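You operate a simulated robot arm through the tools that you are given. There is no shell and no other tool.

The job below is to be done with a simulated two-armed robot. You get a single attempt, and the scene is never put back.

## Task
Flush the leftover balls out of test bowl 2, then tip all ten into the ball cup.
Fine: fill to 6 litres, flush once, open the vent; the catch pot goes back in its drawer, drawer shut.

The check looks at the end state, three seconds after you hand in, the way a careful person would. Anything else that was tipped, shoved, dropped, spilled or broken makes it a failure.

## Robot
Two 7-joint arms with three-finger grippers on one trunk that stands fixed in place. Base frame: the origin is at the foot of the trunk, x ahead of it, y to its left, z up; the work surface is at about z = 860. Lengths are in mm, angles in rad, forces in N, time in s.
The left shoulder is at [30, 124, 1108], the right one opposite. With the tool pointing down near the work surface each hand reaches from about 100 to 780 mm from the base axis, measured 20 degrees to its own side. Payload 2.2 kg a hand.
Tool frame (each hand has its own): the origin (TCP) lies between the finger pads and is the grasp point; the fingertips stand 28 mm ahead of it; z points along the fingers, y is the line along which they close. The gripper opens to 102 mm. The gripper's body begins 71 mm behind the TCP.
Orientation is told as [roll, pitch, yaw] about the base's x, y, z axes, in that order, counted from this pose: with the fingers straight down and closing along the base's y, the tool's x points along the base's -x, its y along +y and its z along -z.

## Interface
- The arms move only by the tool apply_moves. It takes "left_increments", "right_increments" or both (then of equal length, played together; a hand with none holds still); each is text: rows parted by semicolons, each of 7 numbers parted by spaces: the shift along the tool's x, y, z in mm, then the turn, a rotation vector about the tool's x, y, z in rad, then the opening, from 0 (shut) to 1 (fully open). In form: x y z wx wy wz hand; .... A call has 1 to 20 rows; each row shifts and turns the commanded pose from where the row before left it, along the tool's axes as they then stand. A row lasts 0.2 s, in which the tool goes at most 50 mm and 0.15 rad; a call with a longer step from one row to the next is refused whole, and so is a gripper value outside its range. A pose out of reach is approached as far as the arm can. The call stops where the force on the tool passes 90 N (or 10 N more than at its start, if that is more) or the arm is blocked; 0.2 s more then pass. Each finger halts on what it meets, pressing with about 36 N; the grip force reading is that of the motor and also rises with nothing between the fingers. The clock runs only during rows and for 0.2 s after the last one: add rows that do not move to give the fingers time. It gives the time, the measured TCP pose, the force on the tool (base axes), the opening and the grip force at its end, in the units of the frame above (readings bear some noise), with the torque about the TCP (base axes, N m) and any sound that the robot's microphone picked up.
- Cameras (640 x 400 px; columns grow to the right, rows downward): "scene" is now at [44.3, -31, 1824.2]; the picture's right is [-0.38, -0.92, 0.00], its down [-0.70, 0.29, -0.66] and it looks along [0.60, -0.25, -0.76] (base axes); focal length 332 px, centre (320, 200). "left" rides on the left gripper at [72, 38, -86] in its tool frame; the picture's right is [-0.46, 0.89, 0.00], its down [-0.60, -0.32, -0.73] and it looks along [-0.65, -0.34, 0.68] (tool axes); focal length 256 px, centre (320, 200). "right" rides on the right gripper at [69, 44, -86] in its tool frame; the picture's right is [-0.53, 0.85, 0.00], its down [-0.58, -0.36, -0.73] and it looks along [-0.62, -0.39, 0.68] (tool axes); focal length 256 px, centre (320, 200). There is no depth. A picture from a camera that has moved, and an enlarged one, comes with that camera's place and axes in the base frame and with its lens.
- camera(camera): a new picture of that camera. It takes no simulated time.
- raise_lower(by): slides the trunk up (or, below 0, down) by that many mm; the arms and the scene camera ride with it, the base frame stays. It gives what a move gives, with no picture.
- head_to(pan, tilt): turns the head with the scene camera to pan (to the left, within 2.496 rad either way) and tilt (down, from -0.506 to 1.204), counted from straight ahead of the robot. It gives what a move gives.
- zoom(camera, box): a new picture of the part [left, top, right, bottom] of that camera's present view, enlarged. It takes no simulated time.
- close_job(): hands the job in; it is judged then, once.

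Nothing tells you positions but the pictures and the camera data. Unless the task says otherwise, let go and move clear before handing in.

The tools are called after "Call:" as name(argument=value, ...) on one line, values as JSON. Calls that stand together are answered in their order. apply_moves: Moves the arms, as the interface text tells. Its arguments: {"type":"object","properties":{"left_increments":{"type":"string"},"right_increments":{"type":"string"}},"required":[]} The other tools are called the same way: raise_lower (by) slides the trunk up or down; head_to (pan, tilt) turns the head that bears the scene camera; camera (camera) takes a picture; zoom (camera, box) takes an enlarged picture of a part of a camera's view; close_job () hands the job in.

At the start:

```text
t: 0.0
left_ee_pos: [494.2, -31.8, 1240.4]
left_ee_rot: [0.0, 0.001, 0.001]
left_contact_force: [0.2, -0.2, 0.4]
left_wrist_torque: [-0.02, 0.0, 0.01]
left_grip_width: 102.1
left_gripper_force: 0.2
right_ee_pos: [348.9, -528.8, 1294.1]
right_ee_rot: [0.0, -0.001, 0.001]
right_contact_force: [-0.9, -0.6, -0.8]
right_wrist_torque: [0.0, 0.01, 0.0]
right_grip_width: 102.2
right_gripper_force: 0.0
trunk travel left (down, up): [-350.0, 190.0]
head pan, tilt: [-0.394, 0.857]
```

scene: 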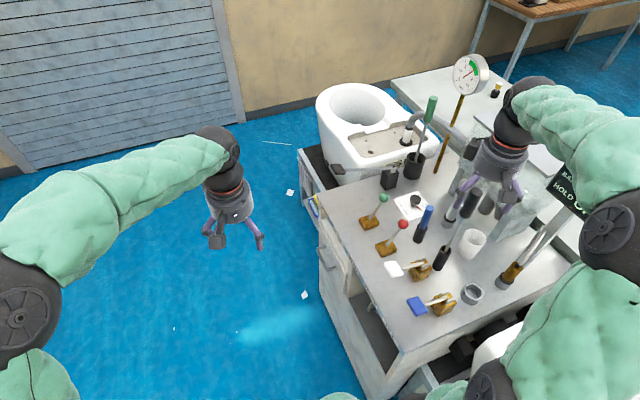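
right: 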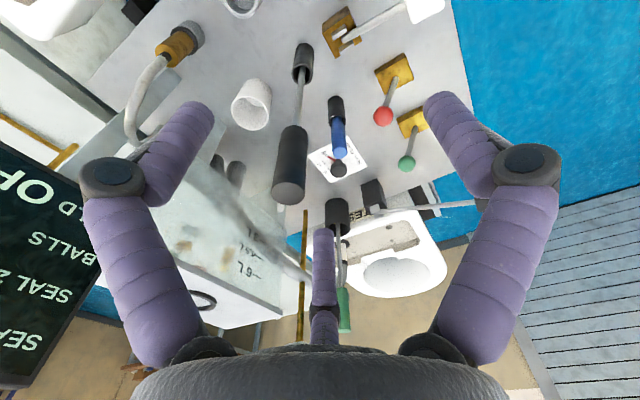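
left: 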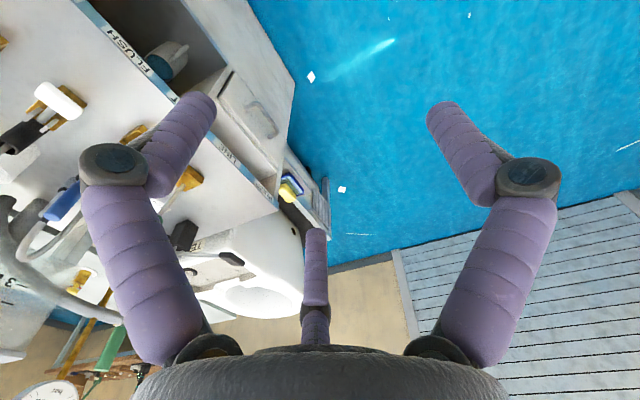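

I see a bench with levers, a toilet bowl, a tank, a sign board and a gauge. First I'll look closely at all of it before moving anything.

Call:
zoom(camera="scene", box=[300, 70, 460, 170])

Call:
zoom(camera="scene", box=[340, 170, 500, 270])

Call:
zoom(camera="scene", box=[380, 230, 540, 330])

Call:
zoom(camera="scene", box=[440, 130, 640, 255])

Call:
zoom(camera="right", box=[0, 100, 320, 300])

Call:
zoom(camera="left", box=[0, 0, 320, 200])

```text
4.00 times, centred on (380, 120) of scene
camera zoom: at [44.3, -31.0, 1824.2], right [-0.38, -0.92, 0.0], down [-0.7, 0.29, -0.66], along [0.6, -0.25, -0.76], focal length 1327 px, centre (80, 520)
```

zoom: 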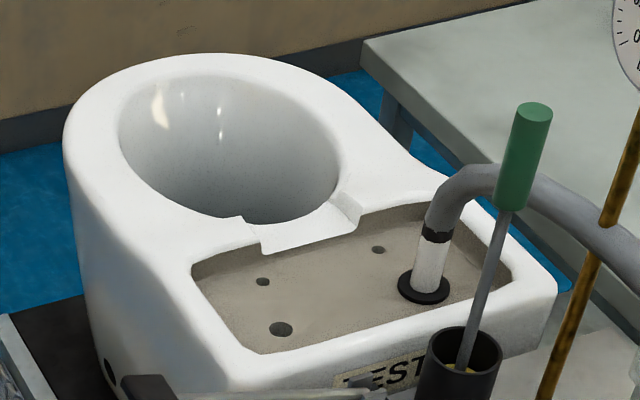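

```text
4.00 times, centred on (420, 220) of scene
camera zoom: at [44.3, -31.0, 1824.2], right [-0.38, -0.92, 0.0], down [-0.7, 0.29, -0.66], along [0.6, -0.25, -0.76], focal length 1327 px, centre (-80, 120)
```

zoom: 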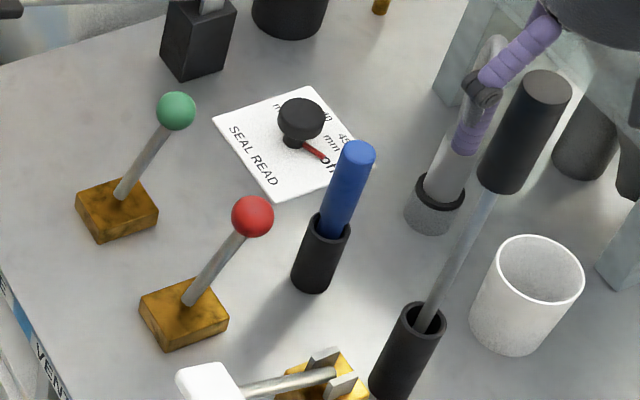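

```text
4.00 times, centred on (460, 280) of scene
camera zoom: at [44.3, -31.0, 1824.2], right [-0.38, -0.92, 0.0], down [-0.7, 0.29, -0.66], along [0.6, -0.25, -0.76], focal length 1327 px, centre (-240, -120)
```

zoom: 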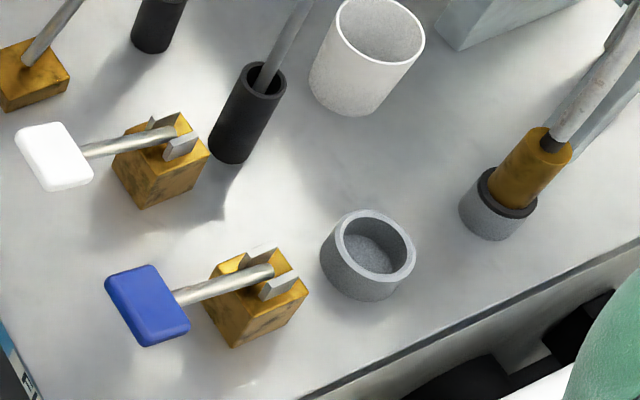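

```text
3.20 times, centred on (540, 192) of scene
camera zoom: at [44.3, -31.0, 1824.2], right [-0.38, -0.92, 0.0], down [-0.7, 0.29, -0.66], along [0.6, -0.25, -0.76], focal length 1062 px, centre (-384, 224)
```

zoom: 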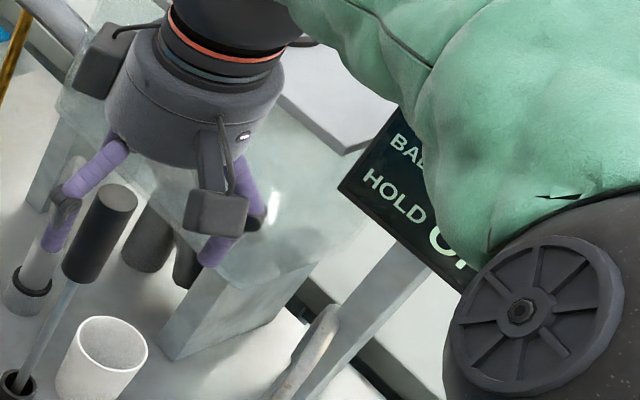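

```text
2.00 times, centred on (160, 200) of right
camera zoom: at [280.0, -485.2, 1381.0], right [0.53, 0.85, 0.0], down [0.58, -0.36, 0.73], along [0.62, -0.39, -0.68], focal length 512 px, centre (640, 200)
```

zoom: 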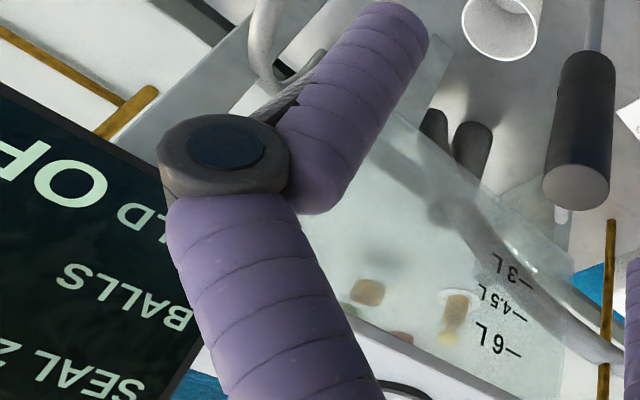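

```text
2.00 times, centred on (160, 100) of left
camera zoom: at [420.7, 6.2, 1327.8], right [0.46, 0.89, 0.0], down [0.6, -0.32, 0.73], along [0.65, -0.34, -0.68], focal length 512 px, centre (640, 400)
```

zoom: 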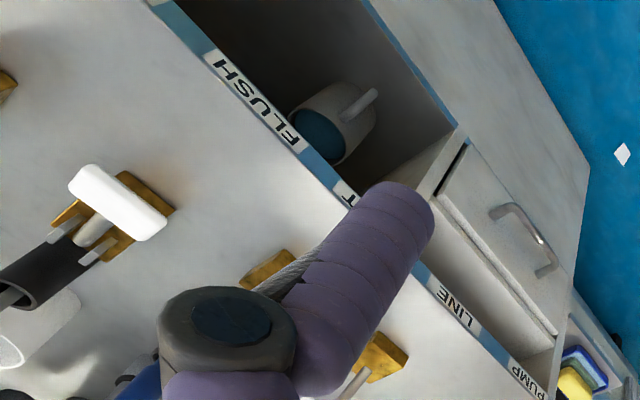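

The bench edge has strip labels (FLUSH, …T, LINE, PUMP), and there's a sign board partly hidden by the right arm. I'll turn the head to see the rest.

Call:
head_to(pan=-1.0, tilt=0.8)

Call:
camera(camera="scene")

Call:
head_to(pan=-0.6, tilt=0.45)

Call:
camera(camera="scene")

Call:
head_to(pan=-0.5, tilt=1.2)

Call:
camera(camera="scene")

```text
t: 1.0
left_ee_pos: [493.4, -30.9, 1240.7]
left_ee_rot: [0.001, -0.001, 0.001]
left_contact_force: [0.9, 0.0, -0.6]
left_wrist_torque: [0.0, 0.0, -0.03]
left_grip_width: 101.9
left_gripper_force: 0.0
right_ee_pos: [347.9, -529.5, 1293.7]
right_ee_rot: [-0.001, 0.0, 0.0]
right_contact_force: [-0.1, 1.1, -0.5]
right_wrist_torque: [0.02, -0.01, 0.01]
right_grip_width: 102.2
right_gripper_force: 0.0
trunk travel left (down, up): [-350.0, 190.0]
head pan, tilt: [-1.0, 0.799]
```

```text
taken
camera scene: at [16.0, -68.9, 1828.7], right [-0.84, -0.54, 0.0], down [-0.39, 0.6, -0.7], along [0.38, -0.59, -0.72], focal length 332 px, centre (320, 200)
```

scene: 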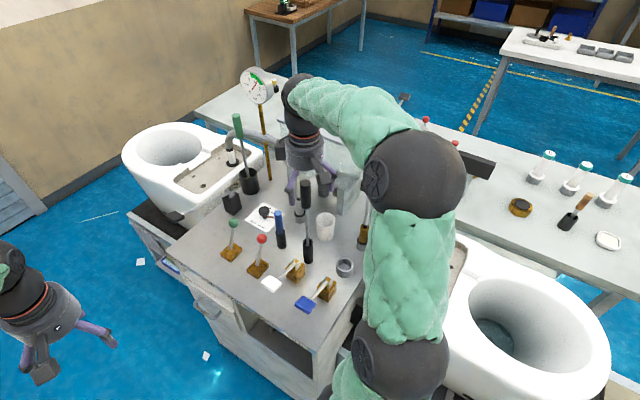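

```text
t: 1.9
left_ee_pos: [493.5, -31.3, 1241.4]
left_ee_rot: [0.0, 0.0, 0.0]
left_contact_force: [-0.1, 0.2, 0.1]
left_wrist_torque: [0.0, 0.01, 0.0]
left_grip_width: 101.9
left_gripper_force: 0.1
right_ee_pos: [347.8, -529.3, 1294.3]
right_ee_rot: [0.001, -0.001, -0.001]
right_contact_force: [-0.3, 0.2, -0.1]
right_wrist_torque: [0.0, 0.0, -0.01]
right_grip_width: 102.0
right_gripper_force: 0.1
trunk travel left (down, up): [-350.0, 190.0]
head pan, tilt: [-0.6, 0.45]
```

```text
taken
camera scene: at [48.1, -53.1, 1859.1], right [-0.57, -0.82, 0.0], down [-0.36, 0.25, -0.9], along [0.74, -0.51, -0.44], focal length 332 px, centre (320, 200)
```

scene: 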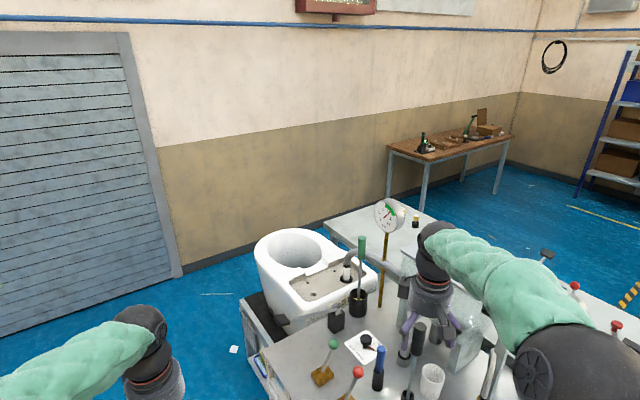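

```text
t: 3.0
left_ee_pos: [493.6, -32.1, 1241.4]
left_ee_rot: [0.0, 0.0, 0.0]
left_contact_force: [0.1, 0.0, 0.4]
left_wrist_torque: [0.03, -0.01, -0.07]
left_grip_width: 101.9
left_gripper_force: 0.1
right_ee_pos: [350.1, -528.7, 1292.5]
right_ee_rot: [0.0, 0.001, -0.001]
right_contact_force: [0.0, -0.1, -0.8]
right_wrist_torque: [0.01, -0.01, 0.0]
right_grip_width: 102.0
right_gripper_force: 0.0
trunk travel left (down, up): [-350.0, 190.0]
head pan, tilt: [-0.499, 1.201]
```

```text
taken
camera scene: at [21.5, -27.9, 1801.0], right [-0.48, -0.88, 0.0], down [-0.82, 0.45, -0.36], along [0.32, -0.17, -0.93], focal length 332 px, centre (320, 200)
```

scene: 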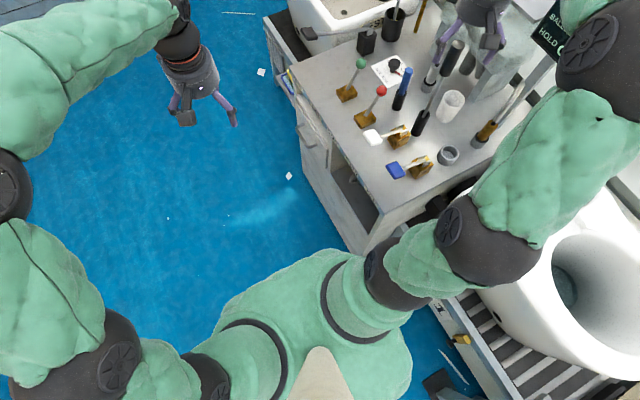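

There are two test bowls: one at the back left, one at the right. I'll draw the right arm back out of the way so I can read the board, keeping it well above everything.

Call:
apply_moves(right_increments="0 0 -40 0 0 0 1;0 0 -40 0 0 0 1;40 20 0 0 0 0 1;40 20 0 0 0 0 1;40 20 0 0 0 0 1;40 20 0 0 0 0 1;40 20 0 0 0 0 1")

Call:
head_to(pan=-0.8, tilt=0.8)

Call:
camera(camera="scene")

Call:
camera(camera="right")

```text
t: 4.6
left_ee_pos: [492.6, -29.2, 1242.6]
left_ee_rot: [-0.003, -0.002, -0.002]
left_contact_force: [-0.4, 0.1, 0.4]
left_wrist_torque: [-0.01, 0.01, 0.0]
left_grip_width: 102.4
left_gripper_force: 0.0
right_ee_pos: [147.6, -425.7, 1373.0]
right_ee_rot: [-0.001, 0.0, -0.001]
right_contact_force: [-0.3, 0.2, -0.2]
right_wrist_torque: [-0.02, -0.04, -0.03]
right_grip_width: 101.9
right_gripper_force: 0.1
trunk travel left (down, up): [-350.0, 190.0]
head pan, tilt: [-0.499, 1.201]
```

```text
t: 5.4
left_ee_pos: [493.3, -32.3, 1242.5]
left_ee_rot: [0.0, 0.0, 0.0]
left_contact_force: [0.4, 0.0, 0.1]
left_wrist_torque: [0.02, 0.02, 0.0]
left_grip_width: 102.0
left_gripper_force: 0.1
right_ee_pos: [149.0, -429.0, 1374.2]
right_ee_rot: [-0.001, 0.0, -0.002]
right_contact_force: [0.7, 0.2, 0.9]
right_wrist_torque: [0.02, 0.0, 0.02]
right_grip_width: 101.9
right_gripper_force: 0.0
trunk travel left (down, up): [-350.0, 190.0]
head pan, tilt: [-0.799, 0.799]
```

```text
taken
camera scene: at [28.3, -58.4, 1828.6], right [-0.72, -0.7, 0.0], down [-0.5, 0.51, -0.7], along [0.49, -0.5, -0.72], focal length 332 px, centre (320, 200)
```

scene: 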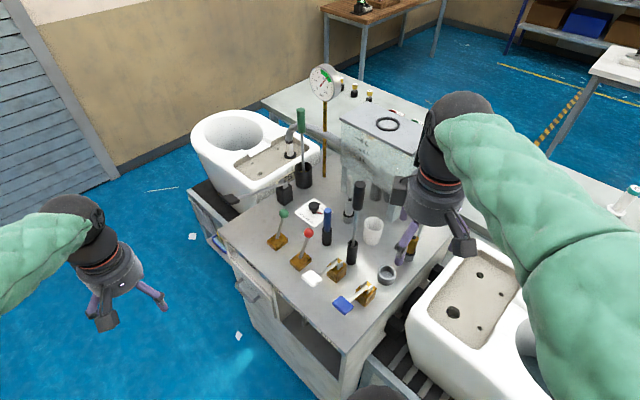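

```text
taken
camera right: at [80.3, -384.0, 1460.6], right [0.53, 0.85, 0.0], down [0.58, -0.36, 0.73], along [0.62, -0.39, -0.68], focal length 256 px, centre (320, 200)
```

right: 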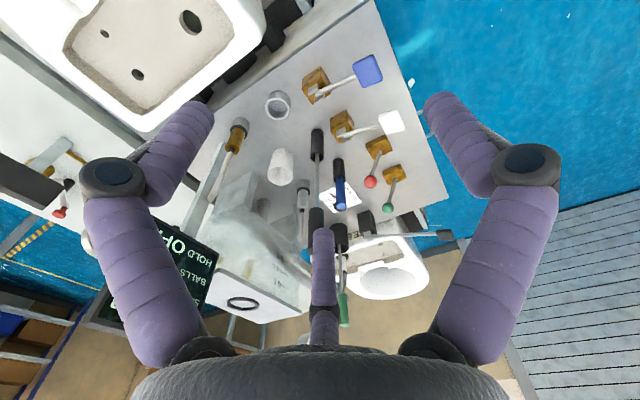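

The tank stands behind the bench with a chalk board beside it. I'll zoom in to read.

Call:
zoom(camera="right", box=[90, 200, 250, 300])

Call:
zoom(camera="right", box=[200, 60, 360, 160])

Call:
zoom(camera="right", box=[200, 160, 420, 310])

Call:
zoom(camera="scene", box=[180, 90, 340, 190])

Call:
zoom(camera="scene", box=[300, 50, 420, 130])

Call:
zoom(camera="scene", box=[220, 170, 460, 330])

Call:
zoom(camera="scene", box=[180, 200, 400, 400])

```text
4.00 times, centred on (170, 250) of right
camera zoom: at [80.3, -384.0, 1460.6], right [0.53, 0.85, 0.0], down [0.58, -0.36, 0.73], along [0.62, -0.39, -0.68], focal length 1024 px, centre (920, 0)
```

zoom: 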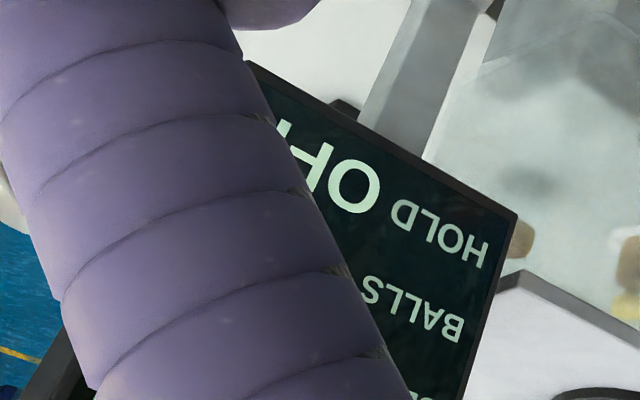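

```text
4.00 times, centred on (280, 110) of right
camera zoom: at [80.3, -384.0, 1460.6], right [0.53, 0.85, 0.0], down [0.58, -0.36, 0.73], along [0.62, -0.39, -0.68], focal length 1024 px, centre (480, 560)
```

zoom: 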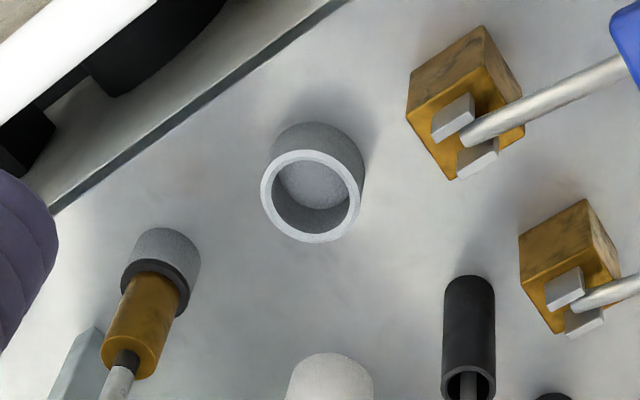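

```text
2.67 times, centred on (310, 235) of right
camera zoom: at [80.3, -384.0, 1460.6], right [0.53, 0.85, 0.0], down [0.58, -0.36, 0.73], along [0.62, -0.39, -0.68], focal length 683 px, centre (347, 107)
```

zoom: 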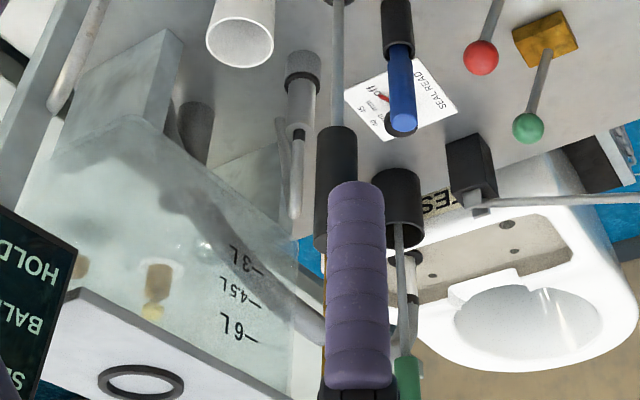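

```text
4.00 times, centred on (260, 140) of scene
camera zoom: at [28.3, -58.4, 1828.6], right [-0.72, -0.7, 0.0], down [-0.5, 0.51, -0.7], along [0.49, -0.5, -0.72], focal length 1327 px, centre (560, 440)
```

zoom: 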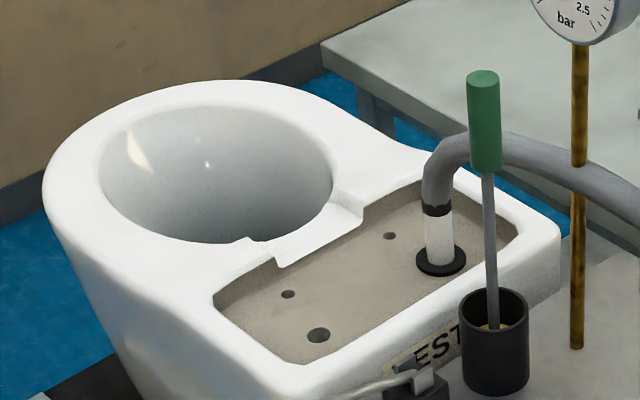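

```text
5.00 times, centred on (360, 90) of scene
camera zoom: at [28.3, -58.4, 1828.6], right [-0.72, -0.7, 0.0], down [-0.5, 0.51, -0.7], along [0.49, -0.5, -0.72], focal length 1659 px, centre (120, 750)
```

zoom: 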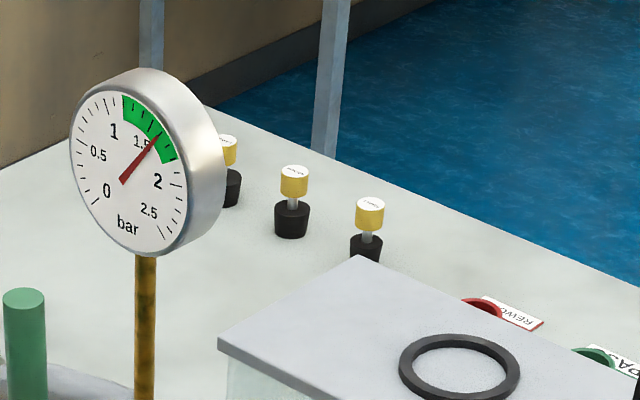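

```text
2.50 times, centred on (340, 250) of scene
camera zoom: at [28.3, -58.4, 1828.6], right [-0.72, -0.7, 0.0], down [-0.5, 0.51, -0.7], along [0.49, -0.5, -0.72], focal length 829 px, centre (270, 75)
```

zoom: 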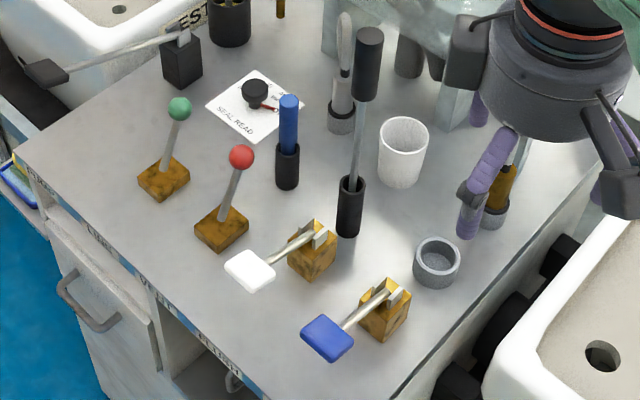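

```text
2.00 times, centred on (290, 300) of scene
camera zoom: at [28.3, -58.4, 1828.6], right [-0.72, -0.7, 0.0], down [-0.5, 0.51, -0.7], along [0.49, -0.5, -0.72], focal length 664 px, centre (380, 0)
```

zoom: 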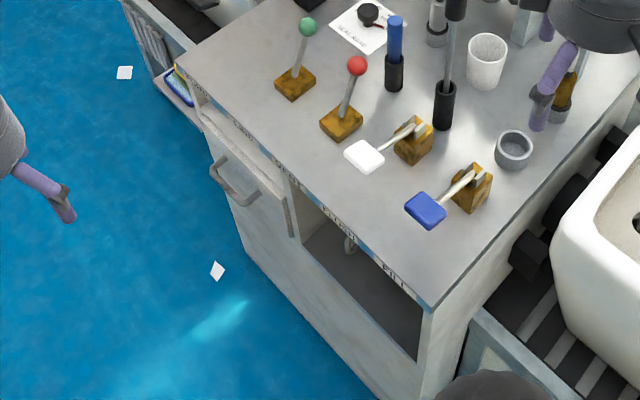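

Reading the edge, the controls run (right to left): FILL (blue), FLUSH (white), VENT (red), LINE (green), PUMP. I'll yaw the right wrist to read the board.

Call:
apply_moves(right_increments="0 0 0 0 0 0.15 1;0 0 0 0 0 0.15 1;0 0 0 0 0 0.15 1;0 0 0 0 0 0.15 1;0 0 0 0 0 0.15 1")

Call:
camera(camera="right")

Call:
zoom(camera="right", box=[220, 150, 460, 300])

Call:
camera(camera="scene")

```text
t: 6.6
left_ee_pos: [493.3, -31.9, 1240.7]
left_ee_rot: [0.0, -0.002, 0.001]
left_contact_force: [-0.2, -0.2, -0.4]
left_wrist_torque: [0.0, 0.04, 0.03]
left_grip_width: 102.0
left_gripper_force: 0.1
right_ee_pos: [148.7, -429.5, 1373.9]
right_ee_rot: [0.002, -0.001, -0.753]
right_contact_force: [-0.5, 0.8, 0.2]
right_wrist_torque: [0.04, 0.04, 0.02]
right_grip_width: 102.2
right_gripper_force: 0.0
trunk travel left (down, up): [-350.0, 190.0]
head pan, tilt: [-0.799, 0.799]
```

```text
taken
camera right: at [128.7, -349.5, 1461.0], right [0.97, 0.25, 0.0], down [0.17, -0.66, 0.73], along [0.18, -0.71, -0.68], focal length 256 px, centre (320, 200)
```

right: 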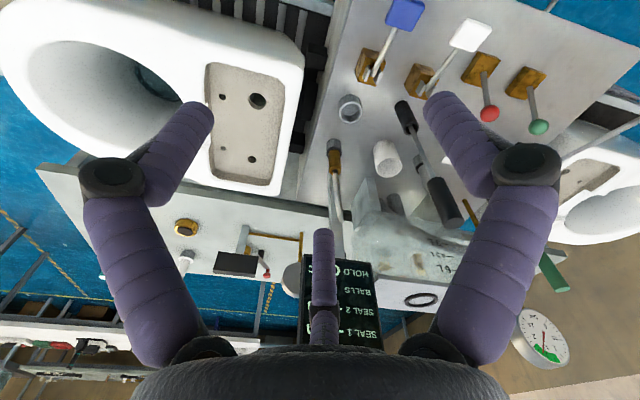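

```text
2.67 times, centred on (340, 225) of right
camera zoom: at [128.7, -349.5, 1461.0], right [0.97, 0.25, 0.0], down [0.17, -0.66, 0.73], along [0.18, -0.71, -0.68], focal length 683 px, centre (267, 133)
```

zoom: 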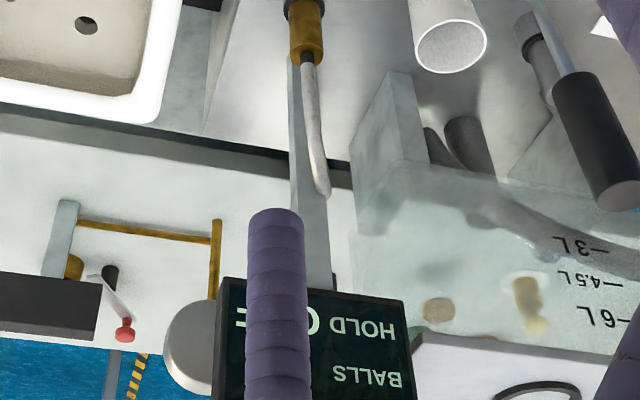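

```text
taken
camera scene: at [28.6, -58.9, 1828.7], right [-0.72, -0.7, 0.0], down [-0.5, 0.51, -0.7], along [0.49, -0.5, -0.72], focal length 332 px, centre (320, 200)
```

scene: 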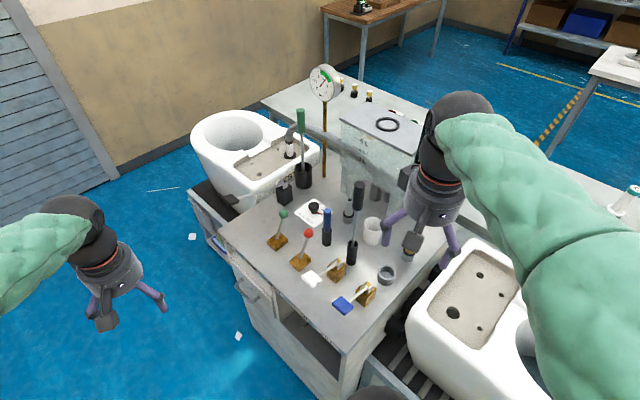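

The board shows SEAL 1, SEAL 2, BALLS, HOLD. I need to know which bowl is number 2 and where its outlet and the catch pot are, so I'll use both wrist cameras for closer views.

Call:
zoom(camera="right", box=[0, 0, 320, 200])

Call:
zoom(camera="right", box=[120, 200, 440, 400])

Call:
apply_moves(left_increments="0 0 0 0 0 -0.15 1;0 0 0 0 0 -0.15 1;0 0 0 0 0 -0.15 1;0 0 0 0 0 -0.15 1", right_increments="0 0 0 0 0 0.15 1;0 0 0 0 0 0.15 1;0 0 0 0 0 0 1;0 0 0 0 0 0 1")

Call:
camera(camera="left")

Call:
camera(camera="right")

```text
2.00 times, centred on (160, 100) of right
camera zoom: at [128.7, -349.5, 1461.0], right [0.97, 0.25, 0.0], down [0.17, -0.66, 0.73], along [0.18, -0.71, -0.68], focal length 512 px, centre (640, 400)
```

zoom: 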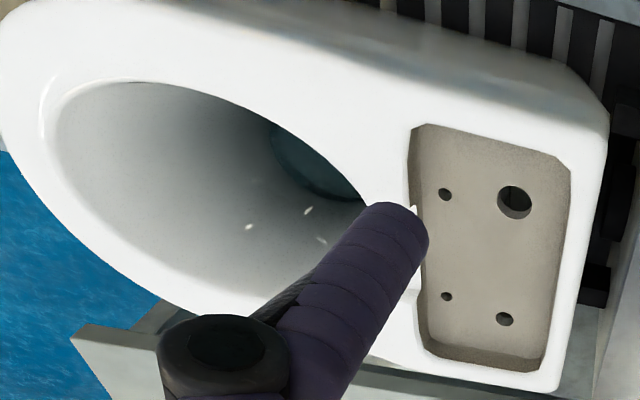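

```text
2.00 times, centred on (280, 300) of right
camera zoom: at [128.7, -349.5, 1461.0], right [0.97, 0.25, 0.0], down [0.17, -0.66, 0.73], along [0.18, -0.71, -0.68], focal length 512 px, centre (400, 0)
```

zoom: 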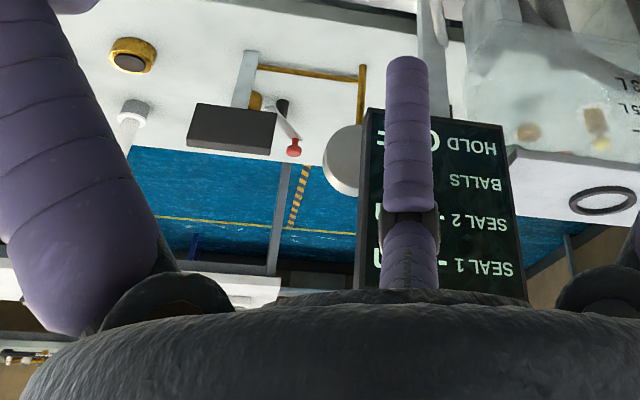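

```text
t: 7.6
left_ee_pos: [493.2, -31.0, 1241.9]
left_ee_rot: [0.001, 0.0, 0.603]
left_contact_force: [-0.5, -0.4, 0.0]
left_wrist_torque: [0.0, -0.03, 0.0]
left_grip_width: 102.1
left_gripper_force: 0.1
right_ee_pos: [148.3, -428.8, 1374.1]
right_ee_rot: [0.002, 0.0, -1.05]
right_contact_force: [0.7, -0.2, 1.3]
right_wrist_torque: [0.0, -0.07, 0.02]
right_grip_width: 101.9
right_gripper_force: 0.0
trunk travel left (down, up): [-350.0, 190.0]
head pan, tilt: [-0.799, 0.799]
```

```text
taken
camera left: at [412.0, -41.3, 1328.0], right [-0.12, 0.99, 0.0], down [0.68, 0.08, 0.73], along [0.73, 0.09, -0.68], focal length 256 px, centre (320, 200)
```

left: 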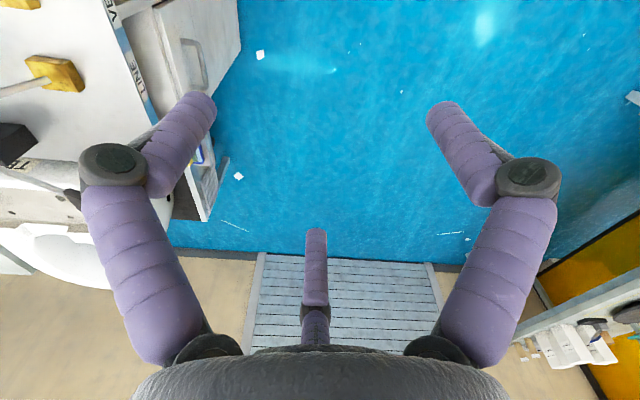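

```text
taken
camera right: at [152.5, -347.2, 1461.0], right [1.0, -0.04, 0.0], down [-0.03, -0.68, 0.73], along [-0.03, -0.73, -0.68], focal length 256 px, centre (320, 200)
```

right: 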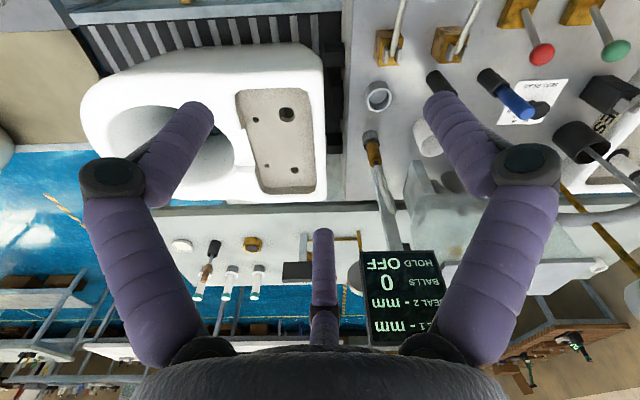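

The board reads BALLS 0, HOLD OFF. Now I'll yaw the left wrist to look at the front of the bench (niche and drawer), moving back and lower in front of it.

Call:
apply_moves(left_increments="0 0 0 0 0 0.15 1;0 0 0 0 0 0.15 1;0 0 0 0 0 0.15 1;0 0 0 0 0 0.15 1;0 0 0 0 0 0.15 1;0 0 0 0 0 0.15 1;0 0 0 0 0 0.15 1;0 0 0 0 0 0.15 1;0 0 0 0 0 0.15 1;0 0 0 0 0 0.15 1;0 0 0 0 0 0.15 1")

Call:
camera(camera="left")

```text
t: 10.0
left_ee_pos: [494.1, -31.4, 1242.0]
left_ee_rot: [0.0, -0.001, -1.053]
left_contact_force: [-0.3, -0.1, 0.7]
left_wrist_torque: [-0.01, -0.01, -0.02]
left_grip_width: 102.1
left_gripper_force: 0.0
right_ee_pos: [148.2, -429.3, 1374.5]
right_ee_rot: [0.0, 0.001, -1.049]
right_contact_force: [0.1, -0.2, -0.4]
right_wrist_torque: [-0.02, 0.02, 0.01]
right_grip_width: 101.9
right_gripper_force: 0.0
trunk travel left (down, up): [-350.0, 190.0]
head pan, tilt: [-0.799, 0.799]
```

```text
taken
camera left: at [489.9, 49.6, 1327.7], right [1.0, 0.04, 0.0], down [0.02, -0.68, 0.73], along [0.03, -0.73, -0.68], focal length 256 px, centre (320, 200)
```

left: 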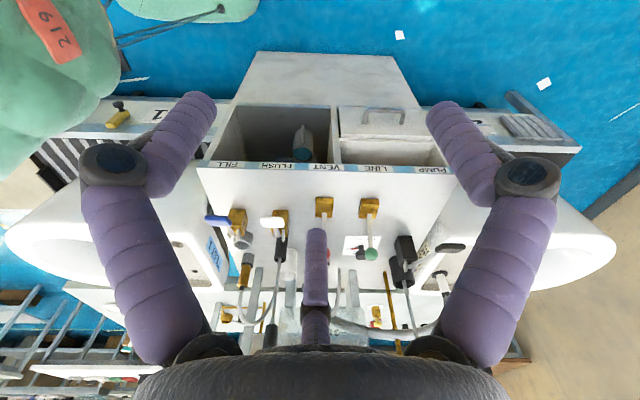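

This is a very good view. I'll zoom in on its parts.

Call:
zoom(camera="left", box=[40, 80, 240, 205])

Call:
zoom(camera="left", box=[160, 180, 360, 305])

Call:
zoom(camera="left", box=[280, 180, 480, 305])

Call:
zoom(camera="left", box=[200, 70, 460, 180])

Call:
zoom(camera="left", box=[430, 70, 630, 195])

```text
3.20 times, centred on (140, 142) of left
camera zoom: at [489.9, 49.6, 1327.7], right [1.0, 0.04, 0.0], down [0.02, -0.68, 0.73], along [0.03, -0.73, -0.68], focal length 819 px, centre (896, 384)
```

zoom: 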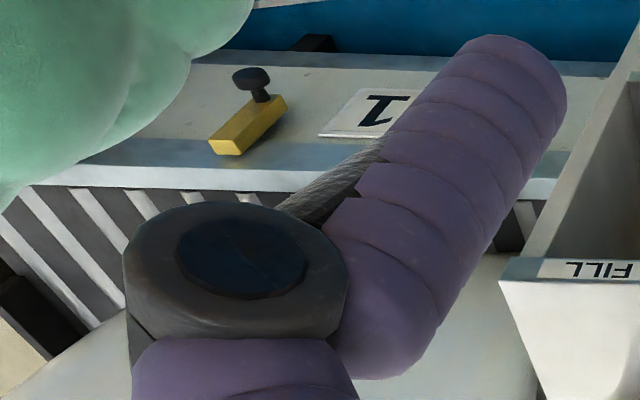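

```text
3.20 times, centred on (260, 242) of left
camera zoom: at [489.9, 49.6, 1327.7], right [1.0, 0.04, 0.0], down [0.02, -0.68, 0.73], along [0.03, -0.73, -0.68], focal length 819 px, centre (512, 64)
```

zoom: 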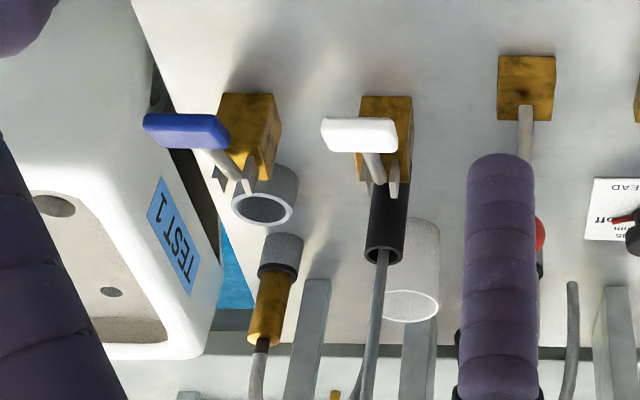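

```text
3.20 times, centred on (380, 242) of left
camera zoom: at [489.9, 49.6, 1327.7], right [1.0, 0.04, 0.0], down [0.02, -0.68, 0.73], along [0.03, -0.73, -0.68], focal length 819 px, centre (128, 64)
```

zoom: 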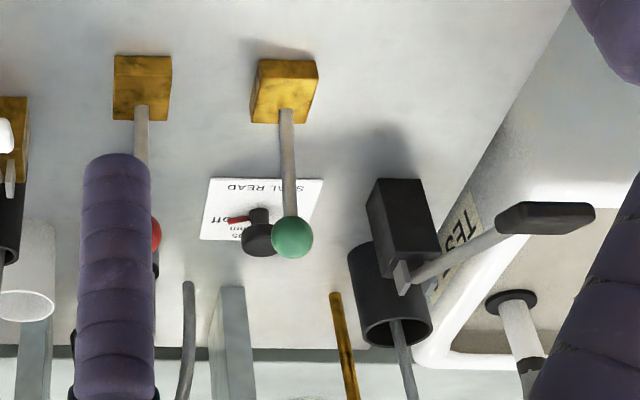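

```text
2.46 times, centred on (330, 125) of left
camera zoom: at [489.9, 49.6, 1327.7], right [1.0, 0.04, 0.0], down [0.02, -0.68, 0.73], along [0.03, -0.73, -0.68], focal length 630 px, centre (295, 385)
```

zoom: 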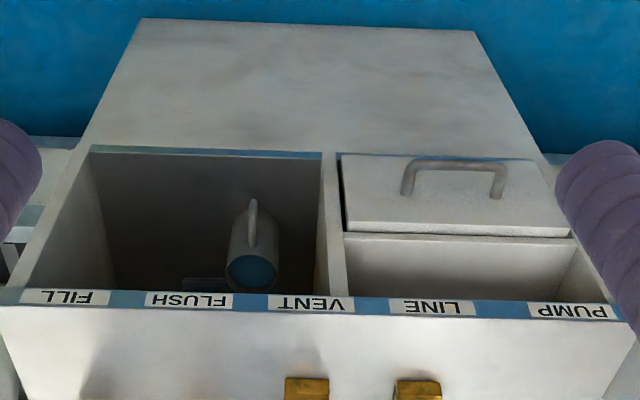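

```text
3.20 times, centred on (530, 132) of left
camera zoom: at [489.9, 49.6, 1327.7], right [1.0, 0.04, 0.0], down [0.02, -0.68, 0.73], along [0.03, -0.73, -0.68], focal length 819 px, centre (-352, 416)
```

zoom: 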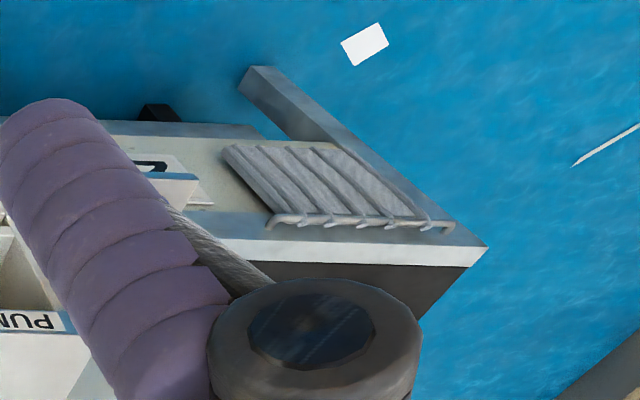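

Bowl by the FILL side is labelled TEST 1, so the far, hosed bowl is test bowl 2. The niche holds a pot with a handle; next to it is the drawer. I'll move the left camera to look at bowl 2's outlet and cart.

Call:
apply_moves(left_increments="0 0 0 0 0 -0.15 1;0 0 0 0 0 -0.15 1;0 0 0 0 0 -0.15 1;0 0 0 0 0 -0.15 1;-5.6 26.7 40 0 0 0 1;-5.6 26.7 40 0 0 0 1;-5.6 26.7 40 0 0 0 1;-5.6 26.7 40 0 0 0 1;-5.6 26.7 40 0 0 0 1;-5.6 26.7 40 0 0 0 1")

Call:
camera(camera="left")

```text
t: 12.2
left_ee_pos: [596.2, 100.1, 1000.1]
left_ee_rot: [-0.002, 0.0, -0.447]
left_contact_force: [0.3, 0.7, 0.6]
left_wrist_torque: [0.02, 0.04, 0.0]
left_grip_width: 101.7
left_gripper_force: 0.1
right_ee_pos: [149.7, -427.6, 1374.6]
right_ee_rot: [-0.002, 0.0, -1.048]
right_contact_force: [0.4, 0.6, 0.6]
right_wrist_torque: [0.03, 0.03, 0.02]
right_grip_width: 102.0
right_gripper_force: 0.0
trunk travel left (down, up): [-350.0, 190.0]
head pan, tilt: [-0.799, 0.799]
```

```text
taken
camera left: at [547.9, 165.3, 1087.1], right [0.8, 0.6, 0.0], down [0.41, -0.55, 0.73], along [0.44, -0.59, -0.68], focal length 256 px, centre (320, 200)
```

left: 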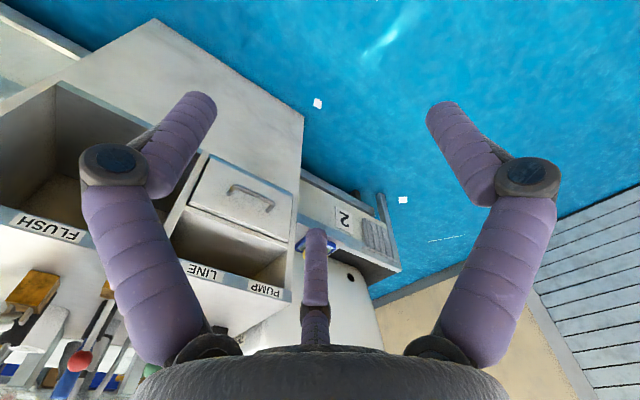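

Call:
zoom(camera="left", box=[280, 160, 440, 290])

Call:
zoom(camera="left", box=[140, 120, 320, 320])

Call:
apply_moves(left_increments="0 0 0 0 0 0.15 1;0 0 0 0 0 0.15 1;0 0 0 0 0 0.15 1;0 40 0 0 0 0 1;0 40 0 0 0 0 1")

Call:
camera(camera="left")

```text
3.08 times, centred on (360, 225) of left
camera zoom: at [547.9, 165.3, 1087.1], right [0.8, 0.6, 0.0], down [0.41, -0.55, 0.73], along [0.44, -0.59, -0.68], focal length 788 px, centre (197, 123)
```

zoom: 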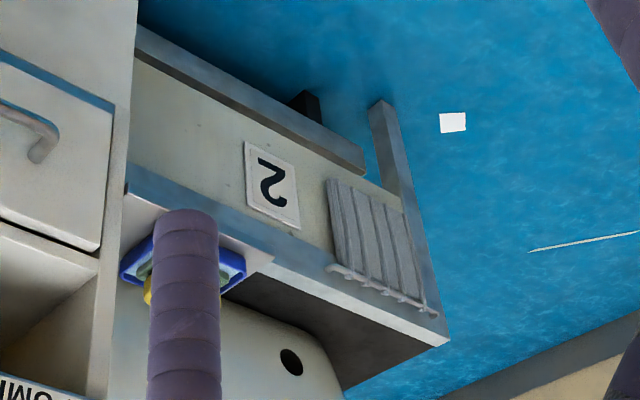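

```text
2.00 times, centred on (230, 220) of left
camera zoom: at [547.9, 165.3, 1087.1], right [0.8, 0.6, 0.0], down [0.41, -0.55, 0.73], along [0.44, -0.59, -0.68], focal length 512 px, centre (500, 160)
```

zoom: 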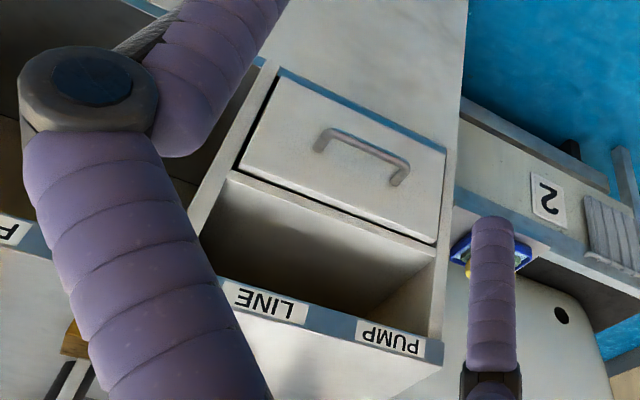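

```text
t: 13.4
left_ee_pos: [655.6, 147.7, 999.9]
left_ee_rot: [-0.002, 0.002, -0.902]
left_contact_force: [0.4, -0.4, 0.1]
left_wrist_torque: [-0.03, 0.04, -0.01]
left_grip_width: 102.1
left_gripper_force: 0.0
right_ee_pos: [149.2, -428.0, 1374.1]
right_ee_rot: [0.0, -0.001, -1.048]
right_contact_force: [-0.2, -0.7, 0.4]
right_wrist_torque: [-0.03, -0.01, -0.02]
right_grip_width: 101.9
right_gripper_force: 0.1
trunk travel left (down, up): [-350.0, 190.0]
head pan, tilt: [-0.799, 0.799]
```

```text
taken
camera left: at [641.1, 227.9, 1087.4], right [0.98, 0.18, 0.0], down [0.13, -0.67, 0.73], along [0.13, -0.72, -0.68], focal length 256 px, centre (320, 200)
```

left: 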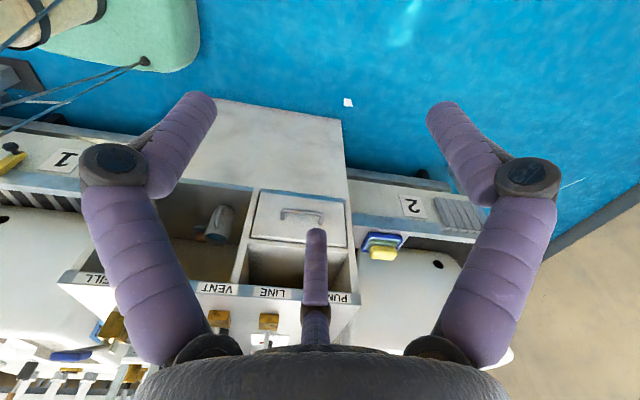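

Call:
zoom(camera="left", box=[150, 180, 350, 305])

Call:
zoom(camera="left", box=[330, 180, 490, 290])

Call:
head_to(pan=-0.4, tilt=0.6)

Call:
zoom(camera="scene", box=[280, 120, 520, 270])

```text
3.20 times, centred on (250, 242) of left
camera zoom: at [641.1, 227.9, 1087.4], right [0.98, 0.18, 0.0], down [0.13, -0.67, 0.73], along [0.13, -0.72, -0.68], focal length 819 px, centre (544, 64)
```

zoom: 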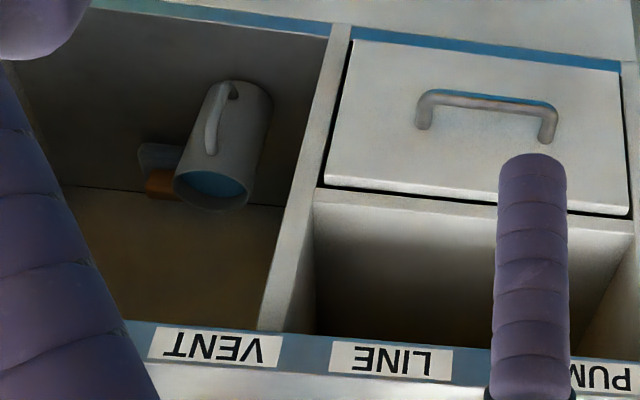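

```text
3.64 times, centred on (410, 235) of left
camera zoom: at [641.1, 227.9, 1087.4], right [0.98, 0.18, 0.0], down [0.13, -0.67, 0.73], along [0.13, -0.72, -0.68], focal length 931 px, centre (-7, 73)
```

zoom: 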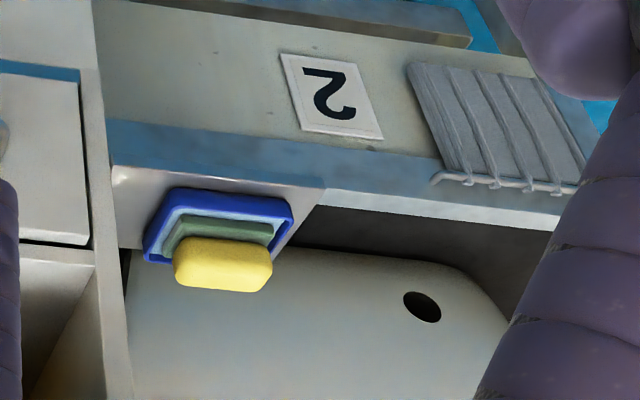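

```text
t: 14.3
left_ee_pos: [656.8, 147.3, 1002.0]
left_ee_rot: [0.0, 0.001, -0.901]
left_contact_force: [-0.5, 0.2, -1.3]
left_wrist_torque: [0.01, 0.03, 0.0]
left_grip_width: 102.0
left_gripper_force: 0.0
right_ee_pos: [149.2, -428.7, 1373.4]
right_ee_rot: [0.0, -0.001, -1.05]
right_contact_force: [0.4, 1.3, 0.9]
right_wrist_torque: [0.03, 0.0, -0.01]
right_grip_width: 102.1
right_gripper_force: 0.1
trunk travel left (down, up): [-350.0, 190.0]
head pan, tilt: [-0.4, 0.6]
```

```text
2.67 times, centred on (400, 195) of scene
camera zoom: at [53.9, -35.3, 1845.5], right [-0.39, -0.92, 0.0], down [-0.52, 0.22, -0.82], along [0.76, -0.32, -0.57], focal length 885 px, centre (107, 213)
```

zoom: 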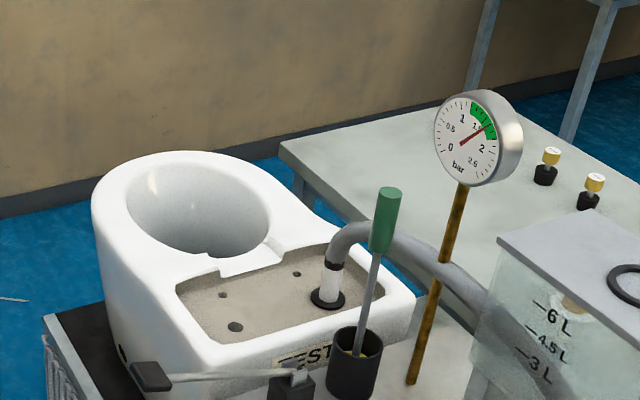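

There is something orange/grey behind the pot in the niche, possibly the outlet. I'll lower the left wrist camera and look level into the niche.

Call:
apply_moves(left_increments="12.4 -29.4 33 0 0 0 1;12.4 -29.4 33 0 0 0 1;12.4 -29.4 33 0 0 0 1;12.4 -29.4 33 0 0 0 1;12.4 -29.4 33 0 0 0 1;12.4 -29.4 33 0 0 0 1;12.4 -29.4 33 0 0 0 1;0 0 0 0.067 -0.13 0 1;0 0 0 0.067 -0.13 0 1;0 0 0 0.067 -0.13 0 1;0 0 0 0.067 -0.13 0 1")

Call:
camera(camera="left")

```text
t: 16.7
left_ee_pos: [436.3, 87.7, 767.8]
left_ee_rot: [-0.309, -0.512, -0.818]
left_contact_force: [-2.6, -1.1, -2.4]
left_wrist_torque: [0.02, -0.23, 0.17]
left_grip_width: 102.0
left_gripper_force: 0.0
right_ee_pos: [150.6, -426.9, 1375.4]
right_ee_rot: [-0.003, 0.0, -1.049]
right_contact_force: [0.3, 1.1, 0.0]
right_wrist_torque: [-0.09, 0.07, 0.03]
right_grip_width: 102.1
right_gripper_force: 0.1
trunk travel left (down, up): [-350.0, 190.0]
head pan, tilt: [-0.4, 0.6]
```

```text
taken
camera left: at [415.4, 200.5, 794.3], right [0.98, 0.19, -0.01], down [0.04, -0.16, 0.99], along [0.18, -0.97, -0.16], focal length 256 px, centre (320, 200)
```

left: 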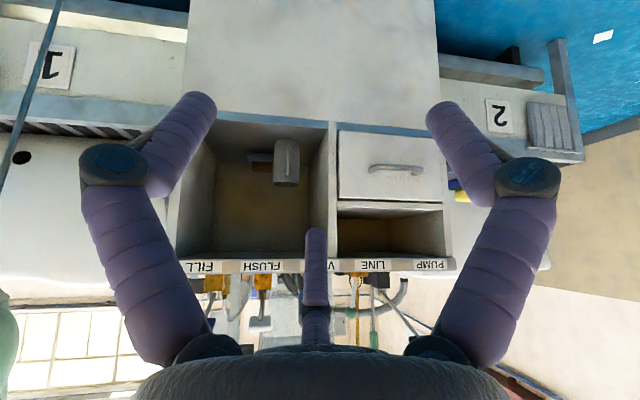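

Call:
zoom(camera="left", box=[170, 110, 340, 270])

Call:
zoom(camera="left", box=[325, 110, 465, 280])

Call:
zoom(camera="left", box=[0, 40, 200, 200])

```text
2.50 times, centred on (255, 190) of left
camera zoom: at [415.4, 200.5, 794.3], right [0.98, 0.19, -0.01], down [0.04, -0.16, 0.99], along [0.18, -0.97, -0.16], focal length 640 px, centre (482, 225)
```

zoom: 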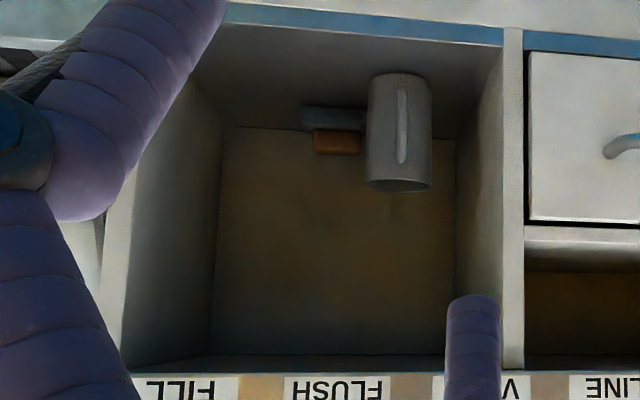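

```text
2.35 times, centred on (395, 195) of left
camera zoom: at [415.4, 200.5, 794.3], right [0.98, 0.19, -0.01], down [0.04, -0.16, 0.99], along [0.18, -0.97, -0.16], focal length 602 px, centre (144, 212)
```

zoom: 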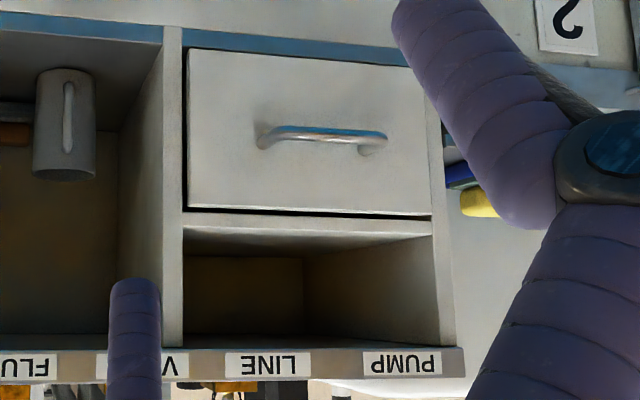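

```text
2.50 times, centred on (100, 120) of left
camera zoom: at [415.4, 200.5, 794.3], right [0.98, 0.19, -0.01], down [0.04, -0.16, 0.99], along [0.18, -0.97, -0.16], focal length 640 px, centre (870, 400)
```

zoom: 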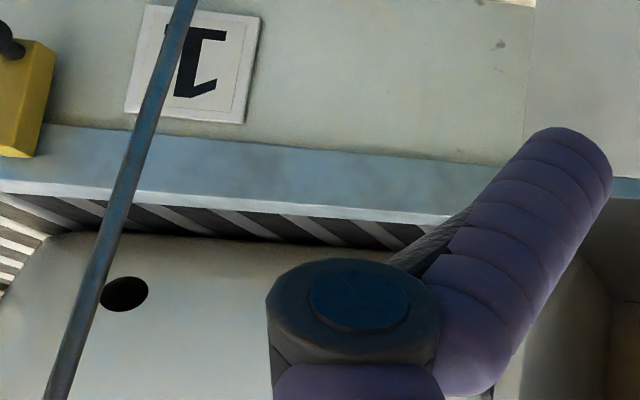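

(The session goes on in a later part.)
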